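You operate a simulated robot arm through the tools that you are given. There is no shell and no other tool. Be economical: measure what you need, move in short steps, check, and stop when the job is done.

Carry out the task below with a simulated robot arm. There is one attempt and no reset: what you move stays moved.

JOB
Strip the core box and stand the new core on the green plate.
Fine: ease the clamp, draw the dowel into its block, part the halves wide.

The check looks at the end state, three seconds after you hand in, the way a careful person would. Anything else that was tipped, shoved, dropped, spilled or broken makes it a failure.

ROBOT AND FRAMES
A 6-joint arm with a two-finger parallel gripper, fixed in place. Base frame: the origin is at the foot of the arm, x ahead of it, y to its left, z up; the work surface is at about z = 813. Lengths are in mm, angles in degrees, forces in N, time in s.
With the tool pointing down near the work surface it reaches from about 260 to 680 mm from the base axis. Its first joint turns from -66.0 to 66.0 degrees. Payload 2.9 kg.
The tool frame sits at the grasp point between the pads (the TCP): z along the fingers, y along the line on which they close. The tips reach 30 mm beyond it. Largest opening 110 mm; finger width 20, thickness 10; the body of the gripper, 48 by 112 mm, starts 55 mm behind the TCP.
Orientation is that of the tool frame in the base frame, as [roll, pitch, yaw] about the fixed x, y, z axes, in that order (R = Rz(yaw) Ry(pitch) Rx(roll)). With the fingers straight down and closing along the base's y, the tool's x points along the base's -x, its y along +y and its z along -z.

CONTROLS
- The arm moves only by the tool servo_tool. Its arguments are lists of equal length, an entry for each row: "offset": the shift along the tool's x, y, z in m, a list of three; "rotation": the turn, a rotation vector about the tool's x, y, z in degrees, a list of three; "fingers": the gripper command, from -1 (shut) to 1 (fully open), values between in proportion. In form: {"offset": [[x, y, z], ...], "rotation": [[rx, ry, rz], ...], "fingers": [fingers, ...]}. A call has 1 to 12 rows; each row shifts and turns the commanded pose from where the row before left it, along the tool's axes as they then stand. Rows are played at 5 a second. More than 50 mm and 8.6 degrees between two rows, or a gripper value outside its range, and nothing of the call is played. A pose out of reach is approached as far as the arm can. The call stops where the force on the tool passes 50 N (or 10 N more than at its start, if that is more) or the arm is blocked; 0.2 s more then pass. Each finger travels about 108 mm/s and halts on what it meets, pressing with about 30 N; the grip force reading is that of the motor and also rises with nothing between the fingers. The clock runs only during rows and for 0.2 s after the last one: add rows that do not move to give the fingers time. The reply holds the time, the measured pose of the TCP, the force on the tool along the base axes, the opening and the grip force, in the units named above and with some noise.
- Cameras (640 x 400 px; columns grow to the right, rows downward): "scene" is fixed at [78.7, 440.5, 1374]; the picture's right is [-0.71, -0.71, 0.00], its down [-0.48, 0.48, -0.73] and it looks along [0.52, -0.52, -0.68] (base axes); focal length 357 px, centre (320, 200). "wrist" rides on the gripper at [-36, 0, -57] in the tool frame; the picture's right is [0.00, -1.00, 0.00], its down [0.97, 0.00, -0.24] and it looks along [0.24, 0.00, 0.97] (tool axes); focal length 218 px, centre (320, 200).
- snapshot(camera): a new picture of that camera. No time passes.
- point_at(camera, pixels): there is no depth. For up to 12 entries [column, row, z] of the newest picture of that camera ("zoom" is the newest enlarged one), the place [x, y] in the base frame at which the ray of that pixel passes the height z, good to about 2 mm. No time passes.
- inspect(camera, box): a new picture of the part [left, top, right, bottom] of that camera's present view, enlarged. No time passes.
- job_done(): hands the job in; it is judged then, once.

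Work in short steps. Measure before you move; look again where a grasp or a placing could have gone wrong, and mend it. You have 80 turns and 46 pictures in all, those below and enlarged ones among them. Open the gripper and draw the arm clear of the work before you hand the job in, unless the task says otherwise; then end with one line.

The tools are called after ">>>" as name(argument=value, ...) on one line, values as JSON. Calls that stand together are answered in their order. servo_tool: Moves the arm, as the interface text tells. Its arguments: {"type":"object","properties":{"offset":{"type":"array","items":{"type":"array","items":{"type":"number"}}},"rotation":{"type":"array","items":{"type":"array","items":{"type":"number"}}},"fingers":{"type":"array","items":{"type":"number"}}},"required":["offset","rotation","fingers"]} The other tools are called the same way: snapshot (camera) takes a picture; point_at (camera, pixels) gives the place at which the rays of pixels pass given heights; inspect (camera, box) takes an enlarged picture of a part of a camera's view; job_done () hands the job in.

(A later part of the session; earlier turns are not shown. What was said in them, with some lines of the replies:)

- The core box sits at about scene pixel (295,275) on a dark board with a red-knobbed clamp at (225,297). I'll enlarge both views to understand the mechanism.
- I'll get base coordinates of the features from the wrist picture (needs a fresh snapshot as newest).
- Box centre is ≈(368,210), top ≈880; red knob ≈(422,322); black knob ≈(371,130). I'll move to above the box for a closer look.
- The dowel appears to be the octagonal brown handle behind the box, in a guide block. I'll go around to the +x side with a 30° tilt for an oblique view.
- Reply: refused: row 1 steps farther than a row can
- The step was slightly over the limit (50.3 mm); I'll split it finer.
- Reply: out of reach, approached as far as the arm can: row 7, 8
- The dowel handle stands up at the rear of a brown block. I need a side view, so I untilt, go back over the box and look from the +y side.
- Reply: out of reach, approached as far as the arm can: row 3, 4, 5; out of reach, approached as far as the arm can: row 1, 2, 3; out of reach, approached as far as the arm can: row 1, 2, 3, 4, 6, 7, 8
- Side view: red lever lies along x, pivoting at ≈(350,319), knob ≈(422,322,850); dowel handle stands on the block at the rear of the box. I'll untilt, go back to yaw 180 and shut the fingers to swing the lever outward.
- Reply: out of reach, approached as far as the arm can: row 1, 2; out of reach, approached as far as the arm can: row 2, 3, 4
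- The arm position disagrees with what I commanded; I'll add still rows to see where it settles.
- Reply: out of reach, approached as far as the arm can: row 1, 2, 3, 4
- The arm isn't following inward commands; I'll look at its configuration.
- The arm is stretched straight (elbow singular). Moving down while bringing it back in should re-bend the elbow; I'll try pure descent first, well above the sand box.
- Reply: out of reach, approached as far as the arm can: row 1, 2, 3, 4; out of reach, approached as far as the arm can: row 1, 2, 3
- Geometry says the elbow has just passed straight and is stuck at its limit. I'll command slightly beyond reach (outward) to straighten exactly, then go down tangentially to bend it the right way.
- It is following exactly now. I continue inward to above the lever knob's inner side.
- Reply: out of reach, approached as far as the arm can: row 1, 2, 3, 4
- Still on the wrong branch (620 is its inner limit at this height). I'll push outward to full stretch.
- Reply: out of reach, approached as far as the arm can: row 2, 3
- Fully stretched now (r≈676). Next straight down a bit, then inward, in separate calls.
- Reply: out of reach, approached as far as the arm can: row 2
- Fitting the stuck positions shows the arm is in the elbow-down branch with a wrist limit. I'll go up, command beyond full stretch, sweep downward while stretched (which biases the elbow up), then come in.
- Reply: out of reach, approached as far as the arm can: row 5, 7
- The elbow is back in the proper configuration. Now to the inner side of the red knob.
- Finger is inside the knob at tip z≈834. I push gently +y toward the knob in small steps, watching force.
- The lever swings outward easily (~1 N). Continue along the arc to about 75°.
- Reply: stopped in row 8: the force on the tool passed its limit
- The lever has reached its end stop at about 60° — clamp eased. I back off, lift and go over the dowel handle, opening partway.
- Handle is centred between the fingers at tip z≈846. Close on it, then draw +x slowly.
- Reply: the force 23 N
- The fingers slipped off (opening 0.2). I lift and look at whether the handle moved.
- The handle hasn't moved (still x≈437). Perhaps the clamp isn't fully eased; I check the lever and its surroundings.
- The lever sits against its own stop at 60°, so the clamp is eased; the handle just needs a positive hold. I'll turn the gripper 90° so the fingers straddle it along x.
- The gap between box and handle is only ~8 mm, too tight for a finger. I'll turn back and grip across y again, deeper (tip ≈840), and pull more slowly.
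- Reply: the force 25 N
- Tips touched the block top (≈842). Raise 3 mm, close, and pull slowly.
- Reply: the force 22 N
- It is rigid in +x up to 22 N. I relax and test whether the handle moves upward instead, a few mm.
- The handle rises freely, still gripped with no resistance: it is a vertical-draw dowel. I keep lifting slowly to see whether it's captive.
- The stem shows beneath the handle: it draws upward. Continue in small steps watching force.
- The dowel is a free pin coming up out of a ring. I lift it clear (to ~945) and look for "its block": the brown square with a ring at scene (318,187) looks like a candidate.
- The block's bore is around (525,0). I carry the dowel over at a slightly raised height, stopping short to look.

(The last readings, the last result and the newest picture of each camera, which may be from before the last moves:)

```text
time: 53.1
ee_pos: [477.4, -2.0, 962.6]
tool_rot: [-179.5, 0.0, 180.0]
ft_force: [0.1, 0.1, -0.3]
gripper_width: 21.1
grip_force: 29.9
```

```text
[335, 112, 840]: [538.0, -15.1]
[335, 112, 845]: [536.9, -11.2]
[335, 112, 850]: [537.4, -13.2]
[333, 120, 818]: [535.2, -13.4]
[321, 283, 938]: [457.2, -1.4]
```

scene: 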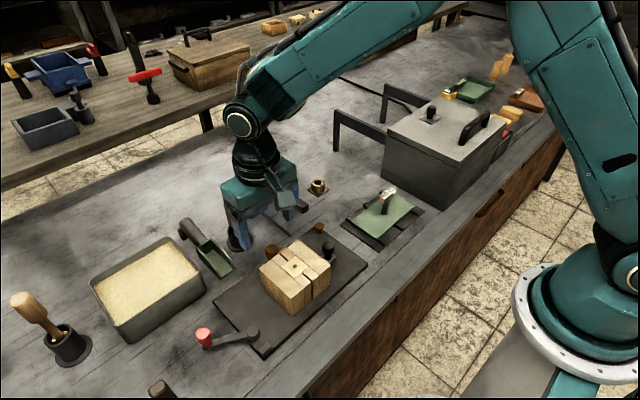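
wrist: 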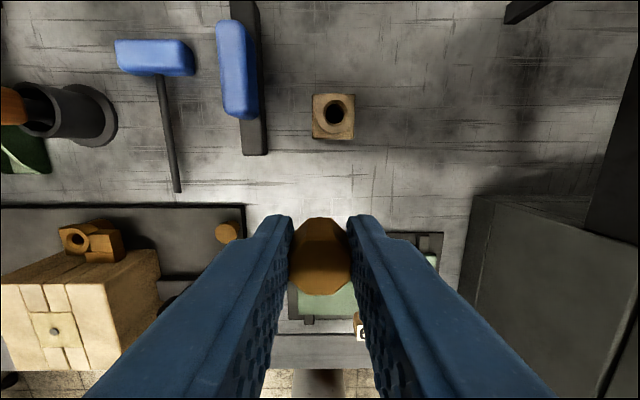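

Bore estimated at ≈(537,-13), rim z≈832. I move closer and lower for a finer fix.

>>> servo_tool(offset=[[-0.016, -0.005, 0.025], [-0.016, -0.006, 0.025], [0, 0, 0]], rotation=[[0, 0, 0], [0, 0, 0], [0, 0, 0]], fingers=[-1, -1, -1])

>>> snapshot(camera="wrist")

```text
time: 53.9
ee_pos: [510.0, -12.5, 911.9]
tool_rot: [-179.6, 0.0, -180.0]
ft_force: [1.0, 0.2, -0.2]
gripper_width: 21.0
grip_force: 30.4
```

```text
12 pictures are left
```

wrist: 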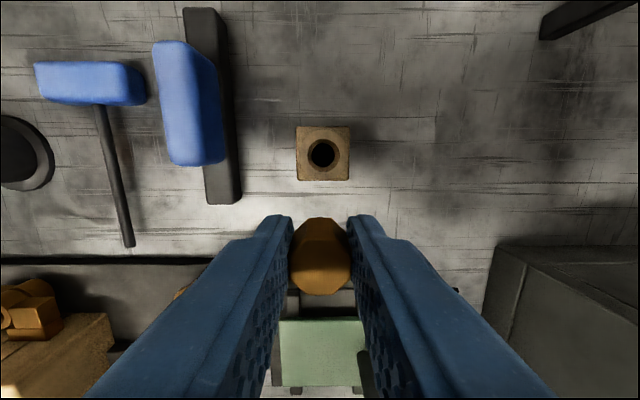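

>>> point_at(camera="wrist", pixels=[[322, 154, 832], [322, 154, 832], [322, 154, 832], [322, 154, 832], [322, 154, 832], [322, 154, 832], [320, 275, 888], [320, 275, 888]])

```text
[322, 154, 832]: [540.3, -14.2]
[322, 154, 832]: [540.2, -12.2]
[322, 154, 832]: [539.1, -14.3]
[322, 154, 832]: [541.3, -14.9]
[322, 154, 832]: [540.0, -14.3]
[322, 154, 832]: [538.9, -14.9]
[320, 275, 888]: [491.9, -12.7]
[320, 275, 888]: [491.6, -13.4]
```

Averaged bore centre (540,-14). Move over it and descend in small steps.

>>> servo_tool(offset=[[-0.015, -0.0008, 0], [-0.0155, -0.0008, 0], [0, 0, 0], [0, 0, 0.01], [0, 0, 0.006], [0, 0, 0]], rotation=[[0, 0, 0], [0, 0, 0], [0, 0, 0], [0, 0, 0], [0, 0, 0], [0, 0, 0]], fingers=[-1, -1, -1, -1, -1, -1])

>>> inspect(camera="scene", box=[280, 150, 360, 210])

```text
time: 55.3
ee_pos: [538.7, -13.7, 896.0]
tool_rot: [-179.6, -0.1, 179.9]
ft_force: [-0.2, -0.2, -0.5]
gripper_width: 20.8
grip_force: 30.0
```

```text
6.67 times, centred on (320, 180) of scene
```

zoom: 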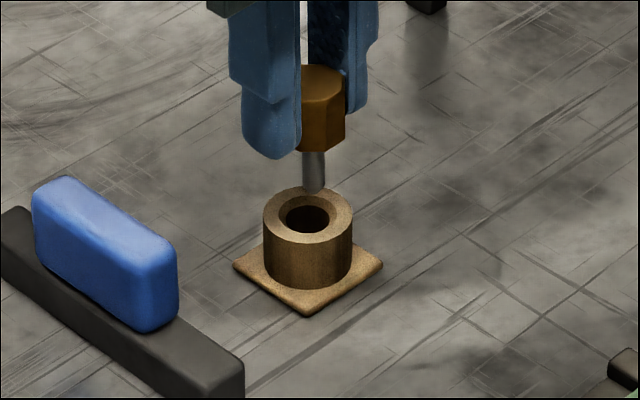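

The pin is nearly above the bore; a small correction (+1.5,+0.6) and descend carefully.

>>> servo_tool(offset=[[-0.0015, 0.0006, 0], [0, 0, 0.004], [0, 0, 0.004], [0, 0, 0.004], [0, 0, 0.004], [0, 0, 0]], rotation=[[0, 0, 0], [0, 0, 0], [0, 0, 0], [0, 0, 0], [0, 0, 0], [0, 0, 0]], fingers=[-1, -1, -1, -1, -1, -1])

```text
time: 56.7
ee_pos: [542.5, -13.0, 878.9]
tool_rot: [-179.6, 0.0, -180.0]
ft_force: [0.2, 0.6, -0.1]
gripper_width: 21.1
grip_force: 30.0
```

>>> servo_tool(offset=[[0, 0, 0.003], [0, 0, 0.003], [0, 0, 0.003], [0, 0, 0.003], [0, 0, 0]], rotation=[[0, 0, 0], [0, 0, 0], [0, 0, 0], [0, 0, 0], [0, 0, 0]], fingers=[-1, -1, -1, -1, -1])

>>> inspect(camera="scene", box=[280, 150, 360, 210])

```text
time: 57.9
ee_pos: [540.8, -12.3, 868.5]
tool_rot: [-179.7, 0.0, 179.9]
ft_force: [-0.1, 0.6, -0.3]
gripper_width: 21.3
grip_force: 29.9
```

```text
6.67 times, centred on (320, 180) of scene
```

zoom: 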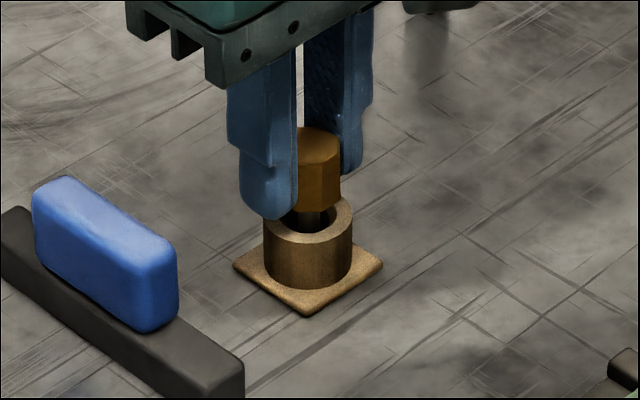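

Pin is in the bore; lower the last few mm until the head seats.

>>> servo_tool(offset=[[0, 0.0015, 0.002], [0, 0, 0.002], [0, 0, 0.002], [0, 0, 0.002], [0, 0, 0]], rotation=[[0, 0, 0], [0, 0, 0], [0, 0, 0], [0, 0, 0], [0, 0, 0]], fingers=[-1, -1, -1, -1, -1])

```text
time: 59.1
ee_pos: [541.9, -12.3, 859.4]
tool_rot: [-179.6, 0.0, 180.0]
ft_force: [0.6, 0.3, -0.5]
gripper_width: 21.1
grip_force: 30.2
```

>>> servo_tool(offset=[[0, 0, 0.0015], [0, 0, 0.0015], [0, 0, 0]], rotation=[[0, 0, 0], [0, 0, 0], [0, 0, 0]], fingers=[-1, -1, -1])

>>> inspect(camera="scene", box=[280, 150, 360, 210])

```text
time: 59.9
ee_pos: [542.6, -11.3, 859.0]
tool_rot: [-179.6, 0.3, 180.0]
ft_force: [-5.0, 0.6, 24.2]
gripper_width: 20.8
grip_force: 30.1
```

```text
6.67 times, centred on (320, 180) of scene
```

zoom: 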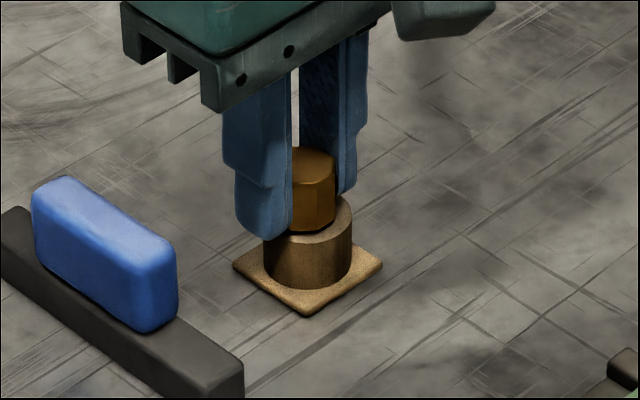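

The head is seated (24 N contact). Relieve, open, rise, and go to the black handle of the right half (≈(369,127), top ≈855).

>>> servo_tool(offset=[[0, 0, -0.002], [0, 0, 0], [0, 0, -0.03], [0, 0, -0.045], [0.043, 0.014, -0.005], [0.043, 0.024, 0], [0.043, 0.025, 0], [0.044, 0.025, 0], [0, 0.025, 0], [0, 0.026, 0], [0, 0, 0]], rotation=[[0, 0, 0], [0, 0, 0], [0, 0, 0], [0, 0, 0], [0, 0, 0], [0, 0, 0], [0, 0, 0], [0, 0, 0], [0, 0, 0], [0, 0, 0], [0, 0, 0]], fingers=[-1, -0.3, -0.1, -0.1, -0.1, -0.1, -0.1, -0.1, -0.1, -0.1, -0.1])

>>> snapshot(camera="wrist")

```text
refused: row 8 steps farther than a row can; nothing moved
```

```text
8 pictures are left
```

wrist: 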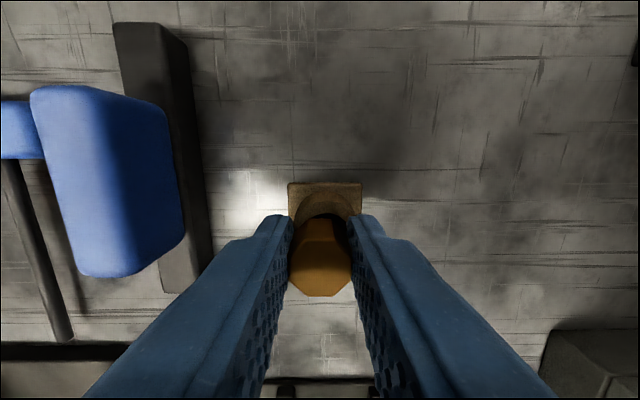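

One step was slightly too long; resend with smaller steps (and I'll conserve pictures: 8 left).

>>> servo_tool(offset=[[0, 0, -0.002], [0, 0, 0], [0, 0, -0.03], [0, 0, -0.045], [0.035, 0.02, -0.005], [0.035, 0.024, 0], [0.035, 0.024, 0], [0.035, 0.024, 0], [0.033, 0.024, 0], [0, 0.023, 0], [0, 0, 0]], rotation=[[0, 0, 0], [0, 0, 0], [0, 0, 0], [0, 0, 0], [0, 0, 0], [0, 0, 0], [0, 0, 0], [0, 0, 0], [0, 0, 0], [0, 0, 0], [0, 0, 0]], fingers=[-1, -0.3, -0.1, -0.1, -0.1, -0.1, -0.1, -0.1, -0.1, -0.1, -0.1])

>>> snapshot(camera="wrist")

```text
time: 62.3
ee_pos: [369.4, 128.4, 936.9]
tool_rot: [-179.6, 0.1, 180.0]
ft_force: [-0.2, -0.9, 0.2]
gripper_width: 49.6
grip_force: 0.1
```

```text
7 pictures are left
```

wrist: 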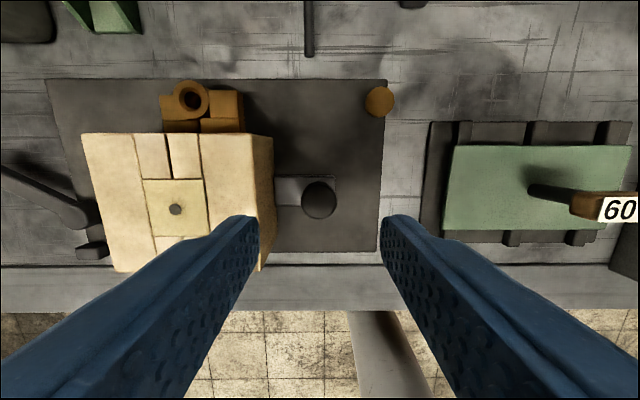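

The handle is centred at ≈(371,128.5). Narrow the fingers to 36 mm so the inner one clears the box, descend and close.

>>> servo_tool(offset=[[-0.0015, 0, 0], [0, 0, 0.03], [0, 0, 0.03], [0, 0, 0.008], [0, 0, 0], [0, 0, 0], [0, 0, 0]], rotation=[[0, 0, 0], [0, 0, 0], [0, 0, 0], [0, 0, 0], [0, 0, 0], [0, 0, 0], [0, 0, 0]], fingers=[-0.345, -0.345, -0.345, -0.345, -0.345, -1, -1])

```text
time: 63.9
ee_pos: [370.5, 128.3, 868.3]
tool_rot: [-179.6, -0.1, 179.9]
ft_force: [1.2, 0.2, -4.8]
gripper_width: 23.2
grip_force: 45.1
```

Handle gripped (23 mm). Pull it in −y slowly.

>>> servo_tool(offset=[[0, -0.002, 0], [0, -0.002, 0], [0, -0.003, 0], [0, -0.003, 0], [0, 0, 0]], rotation=[[0, 0, 0], [0, 0, 0], [0, 0, 0], [0, 0, 0], [0, 0, 0]], fingers=[-1, -1, -1, -1, -1])

```text
time: 65.1
ee_pos: [371.9, 116.9, 869.1]
tool_rot: [-179.5, 0.0, -179.9]
ft_force: [9.5, 1.7, -26.7]
gripper_width: 23.1
grip_force: 44.4
```

It slides (11 mm), but z force reads −27 N. Check the picture before going on.

>>> inspect(camera="scene", box=[230, 210, 380, 320])

```text
3.64 times, centred on (305, 265) of scene
```

zoom: 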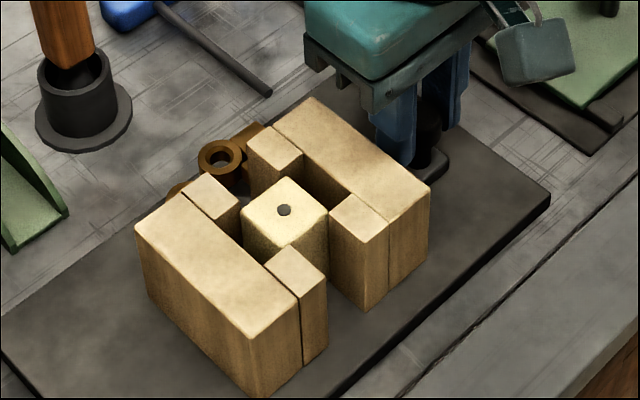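

The halves part cleanly and symmetrically, core standing free. Relieve z by 1.5 mm and continue pulling.

>>> servo_tool(offset=[[0, -0.002, 0.0015], [0, -0.003, 0], [0, -0.003, 0], [0, -0.003, 0], [0, -0.003, 0], [0, -0.003, 0], [0, -0.003, 0], [0, 0, 0]], rotation=[[0, 0, 0], [0, 0, 0], [0, 0, 0], [0, 0, 0], [0, 0, 0], [0, 0, 0], [0, 0, 0], [0, 0, 0]], fingers=[-1, -1, -1, -1, -1, -1, -1, -1])

```text
time: 66.9
ee_pos: [370.5, 97.7, 869.0]
tool_rot: [-179.5, 0.2, 179.9]
ft_force: [-0.5, 1.0, 37.9]
gripper_width: 23.1
grip_force: 45.0
```

>>> servo_tool(offset=[[0, 0, -0.0009], [0, -0.003, 0], [0, -0.003, 0], [0, -0.003, 0], [0, -0.003, 0], [0, -0.003, 0], [0, 0, 0]], rotation=[[0, 0, 0], [0, 0, 0], [0, 0, 0], [0, 0, 0], [0, 0, 0], [0, 0, 0], [0, 0, 0]], fingers=[-1, -1, -1, -1, -1, -1, -1])

>>> inspect(camera="scene", box=[200, 200, 400, 340])

```text
time: 68.5
ee_pos: [369.4, 86.1, 868.9]
tool_rot: [-180.0, 0.1, -179.6]
ft_force: [11.2, 28.8, -11.1]
gripper_width: 23.5
grip_force: 44.5
```

```text
2.86 times, centred on (300, 270) of scene
```

zoom: 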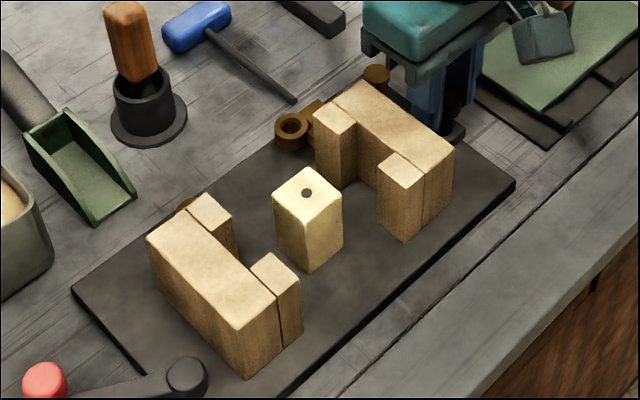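

The halves have reached their stop, parted wide; the core stands alone at ≈(368,209). I relax, release the handle and rise; also measure the green plate from the last wrist picture.

>>> servo_tool(offset=[[0, 0.0025, 0], [0, 0, 0], [0, 0, 0], [0, 0, -0.02], [0, 0, -0.03], [0, 0, -0.03], [0, 0, 0]], rotation=[[0, 0, 0], [0, 0, 0], [0, 0, 0], [0, 0, 0], [0, 0, 0], [0, 0, 0], [0, 0, 0]], fingers=[-1, -0.35, -0.35, -0.35, -0.35, -0.35, -0.35])

>>> point_at(camera="wrist", pixels=[[455, 146, 828], [443, 230, 828], [629, 146, 828], [608, 228, 828], [530, 190, 828], [487, 190, 828]])

>>> point_at(camera="scene", pixels=[[383, 193, 860], [384, 212, 828], [345, 222, 828], [390, 245, 828], [420, 208, 828]])

```text
time: 70.1
ee_pos: [370.3, 85.4, 950.1]
tool_rot: [-179.6, 0.0, -179.9]
ft_force: [0.0, -0.6, 0.5]
gripper_width: 35.6
grip_force: 0.1
```

```text
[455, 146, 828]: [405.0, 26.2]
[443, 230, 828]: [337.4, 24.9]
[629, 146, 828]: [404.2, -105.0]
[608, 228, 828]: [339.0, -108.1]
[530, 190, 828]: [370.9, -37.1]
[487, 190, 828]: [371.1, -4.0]
```

```text
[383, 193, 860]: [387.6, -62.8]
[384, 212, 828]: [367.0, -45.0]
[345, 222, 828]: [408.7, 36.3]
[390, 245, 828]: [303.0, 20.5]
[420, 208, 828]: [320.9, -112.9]
```

Plate spans x 338–405, y −106…25, thermometer post at ≈(371,−37). I'll grip the core along x (yaw −90) so the hand stays clear of the post; rotate now and go over the core.

>>> servo_tool(offset=[[0, 0, 0], [0, 0, 0], [0, 0, 0], [0, 0, 0], [0, 0, 0], [0, 0, 0], [0, 0, 0], [0, 0, 0], [0, 0, 0], [0, 0, 0], [0, 0, 0]], rotation=[[0, 0, -8.2], [0, 0, -8.2], [0, 0, -8.2], [0, 0, -8.2], [0, 0, -8.2], [0, 0, -8.2], [0, 0, -8.2], [0, 0, -8.2], [0, 0, -8.2], [0, 0, -8.2], [0, 0, -8.1]], fingers=[0, 0.1, 0.1, 0.1, 0.1, 0.1, 0.1, 0.1, 0.1, 0.1, 0.1])

>>> servo_tool(offset=[[-0.042, 0.001, 0], [-0.042, 0.001, 0], [-0.04, 0, 0], [0, 0, 0]], rotation=[[0, 0, 0], [0, 0, 0], [0, 0, 0], [0, 0, 0]], fingers=[0.1, 0.1, 0.1, 0.1])

>>> snapshot(camera="wrist")

```text
time: 72.5
ee_pos: [369.9, 85.8, 950.3]
tool_rot: [-180.0, -0.3, -89.7]
ft_force: [0.5, -0.9, 0.3]
gripper_width: 60.5
grip_force: 0.0
```

```text
time: 73.5
ee_pos: [367.9, 210.1, 948.4]
tool_rot: [180.0, -0.4, -89.8]
ft_force: [0.2, 0.8, 0.8]
gripper_width: 60.4
grip_force: 0.1
```

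```text
4 pictures are left
```

wrist: 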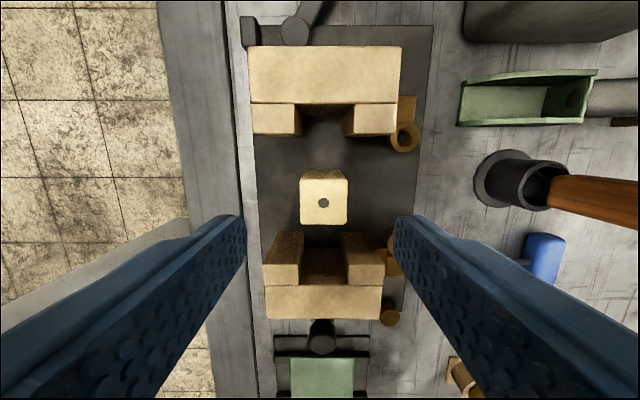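

Core hole at (323,203) → core centre ≈(370,211), ~30 mm square. Shift 2 mm, descend to TCP ≈857.

>>> servo_tool(offset=[[-0.0012, -0.002, 0.03], [0, 0, 0.03], [0, 0, 0.02], [0, 0, 0.011], [0, 0, 0]], rotation=[[0, 0, 0], [0, 0, 0], [0, 0, 0], [0, 0, 0], [0, 0, 0]], fingers=[0.1, 0.1, 0.1, 0.1, 0.1])

>>> servo_tool(offset=[[0, 0, 0], [0, 0, 0], [0, 0, 0], [0, 0, 0]], rotation=[[0, 0, 0], [0, 0, 0], [0, 0, 0], [0, 0, 0]], fingers=[-0.25, -0.4, -0.44, -0.46])

```text
time: 74.7
ee_pos: [370.0, 210.1, 855.9]
tool_rot: [179.9, -0.4, -89.9]
ft_force: [-0.3, 0.4, -0.1]
gripper_width: 60.6
grip_force: 0.0
```

```text
time: 75.7
ee_pos: [369.3, 209.5, 856.8]
tool_rot: [180.0, -0.5, -90.0]
ft_force: [0.2, 0.1, -1.2]
gripper_width: 30.7
grip_force: 30.1
```

Core held (30.7 mm). Lift straight up 87 mm.

>>> servo_tool(offset=[[0, 0, -0.005], [0, 0, -0.01], [0, 0, -0.02], [0, 0, -0.026], [0, 0, -0.026], [0, 0, 0]], rotation=[[0, 0, 0], [0, 0, 0], [0, 0, 0], [0, 0, 0], [0, 0, 0], [0, 0, 0]], fingers=[-0.46, -0.46, -0.46, -0.46, -0.46, -0.46])

```text
time: 77.1
ee_pos: [370.7, 211.8, 944.7]
tool_rot: [-180.0, -0.4, -90.0]
ft_force: [-0.2, -0.8, -1.5]
gripper_width: 30.6
grip_force: 1.4
```

Grip force dropped to 1.4; I firm the command and carry in −y to above the plate.

>>> servo_tool(offset=[[0, 0, 0], [0.03, 0, 0], [0.04, 0, 0], [0.04, 0, 0], [0.04, 0, 0], [0.035, 0, 0], [0.026, 0, 0], [0, 0, 0]], rotation=[[0, 0, 0], [0, 0, 0], [0, 0, 0], [0, 0, 0], [0, 0, 0], [0, 0, 0], [0, 0, 0], [0, 0, 0]], fingers=[-0.6, -0.6, -0.6, -0.6, -0.6, -0.6, -0.6, -0.6])

>>> inspect(camera="scene", box=[310, 120, 450, 260])

```text
time: 78.9
ee_pos: [369.9, -0.1, 946.8]
tool_rot: [180.0, -0.4, -89.9]
ft_force: [1.0, 0.1, -1.2]
gripper_width: 30.5
grip_force: 30.1
```

```text
2.86 times, centred on (380, 190) of scene
```

zoom: 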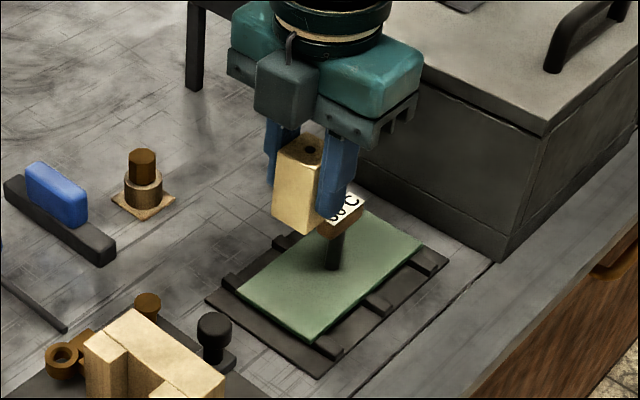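

Core hangs well over the plate's near end, clear of the post; dowel sits in its block. Descend to 875, then creep.

>>> servo_tool(offset=[[-0.002, 0, 0.03], [0, 0, 0.025], [0, 0, 0.012], [0, 0, 0]], rotation=[[0, 0, 0], [0, 0, 0], [0, 0, 0], [0, 0, 0]], fingers=[-0.6, -0.6, -0.6, -0.6])

>>> servo_tool(offset=[[0, 0, 0.002], [0, 0, 0.002], [0, 0, 0.002], [0, 0, 0]], rotation=[[0, 0, 0], [0, 0, 0], [0, 0, 0], [0, 0, 0]], fingers=[-0.6, -0.6, -0.6, -0.6])

```text
time: 79.9
ee_pos: [370.3, 2.5, 878.4]
tool_rot: [-180.0, -0.4, -89.9]
ft_force: [0.1, -0.4, -0.5]
gripper_width: 30.5
grip_force: 30.3
```

```text
time: 80.9
ee_pos: [369.9, 1.7, 872.0]
tool_rot: [-180.0, -0.4, -89.9]
ft_force: [0.3, -0.4, -0.9]
gripper_width: 30.5
grip_force: 29.8
```

>>> servo_tool(offset=[[0, 0, 0.0015], [0, 0, 0.0015], [0, 0, 0.0015], [0, 0, 0]], rotation=[[0, 0, 0], [0, 0, 0], [0, 0, 0], [0, 0, 0]], fingers=[-0.6, -0.6, -0.6, -0.6])

```text
time: 81.9
ee_pos: [369.3, 1.6, 868.1]
tool_rot: [-180.0, -0.4, -90.0]
ft_force: [-0.5, -0.2, -1.4]
gripper_width: 30.6
grip_force: 30.0
```

No contact yet at 868; keep creeping.

>>> servo_tool(offset=[[0, 0, 0.0015], [0, 0, 0.0015], [0, 0, 0]], rotation=[[0, 0, 0], [0, 0, 0], [0, 0, 0]], fingers=[-0.6, -0.6, -0.6])

>>> servo_tool(offset=[[0, 0, 0.001], [0, 0, 0]], rotation=[[0, 0, 0], [0, 0, 0]], fingers=[-0.6, -0.6])

```text
time: 82.7
ee_pos: [370.8, 0.7, 864.9]
tool_rot: [-180.0, -0.3, -89.9]
ft_force: [-0.1, 0.4, -0.5]
gripper_width: 30.5
grip_force: 29.7
```

```text
time: 83.3
ee_pos: [370.9, 1.5, 863.1]
tool_rot: [180.0, -0.4, -89.9]
ft_force: [0.0, 0.0, -0.9]
gripper_width: 30.4
grip_force: 29.9
```

>>> servo_tool(offset=[[0, 0, 0.001], [0, 0, 0.001], [0, 0, 0]], rotation=[[0, 0, 0], [0, 0, 0], [0, 0, 0]], fingers=[-0.6, -0.6, -0.6])

>>> inspect(camera="scene", box=[320, 160, 430, 250])

```text
time: 84.1
ee_pos: [372.0, 1.4, 862.8]
tool_rot: [-179.8, -0.3, -89.9]
ft_force: [-1.1, -0.5, 9.8]
gripper_width: 30.3
grip_force: 29.7
```

```text
4.44 times, centred on (375, 205) of scene
```

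zoom: 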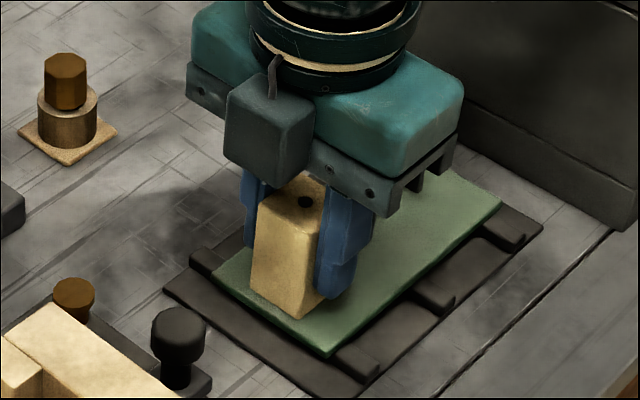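

Contact (≈10 N), core fully on the green plate. Ease 0.5 mm, open gently, then rise and draw clear.

>>> servo_tool(offset=[[0, 0, -0.0006], [0, 0, 0], [0, 0, 0], [0, 0, 0], [0, 0, -0.015], [0, 0, -0.03], [0, 0, -0.04], [0, 0, 0]], rotation=[[0, 0, 0], [0, 0, 0], [0, 0, 0], [0, 0, 0], [0, 0, 0], [0, 0, 0], [0, 0, 0], [0, 0, 0]], fingers=[-0.5, -0.38, -0.25, -0.1, -0.1, -0.1, -0.1, -0.1])

>>> servo_tool(offset=[[0, 0, -0.03], [-0.04, 0, 0], [-0.04, 0, 0], [-0.04, 0, 0], [0, 0, 0]], rotation=[[0, 0, 0], [0, 0, 0], [0, 0, 0], [0, 0, 0], [0, 0, 0]], fingers=[0, 0.3, 0.5, 0.5, 0.5])

>>> snapshot(camera="scene")

```text
time: 85.9
ee_pos: [370.9, 0.8, 947.5]
tool_rot: [180.0, -0.4, -89.8]
ft_force: [1.1, -0.3, 0.0]
gripper_width: 49.8
grip_force: 0.1
```

```text
time: 87.1
ee_pos: [370.2, 121.9, 976.5]
tool_rot: [-180.0, -0.4, -89.9]
ft_force: [-0.6, 0.6, -0.6]
gripper_width: 82.2
grip_force: 0.0
```

```text
1 pictures are left
```

scene: 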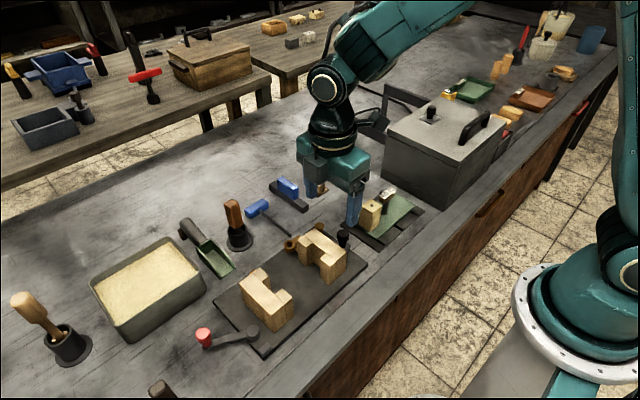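

The core stands on the green plate, the halves are wide apart, the dowel is in its block, the clamp is eased, nothing else is disturbed, and the arm is clear. Handing in.

>>> job_done()

```text
The job is handed in.
```

I handed the job in with the clamp eased, the dowel seated in its block, the halves parted wide and the new core standing on the green plate; nothing else looked moved in the last picture.
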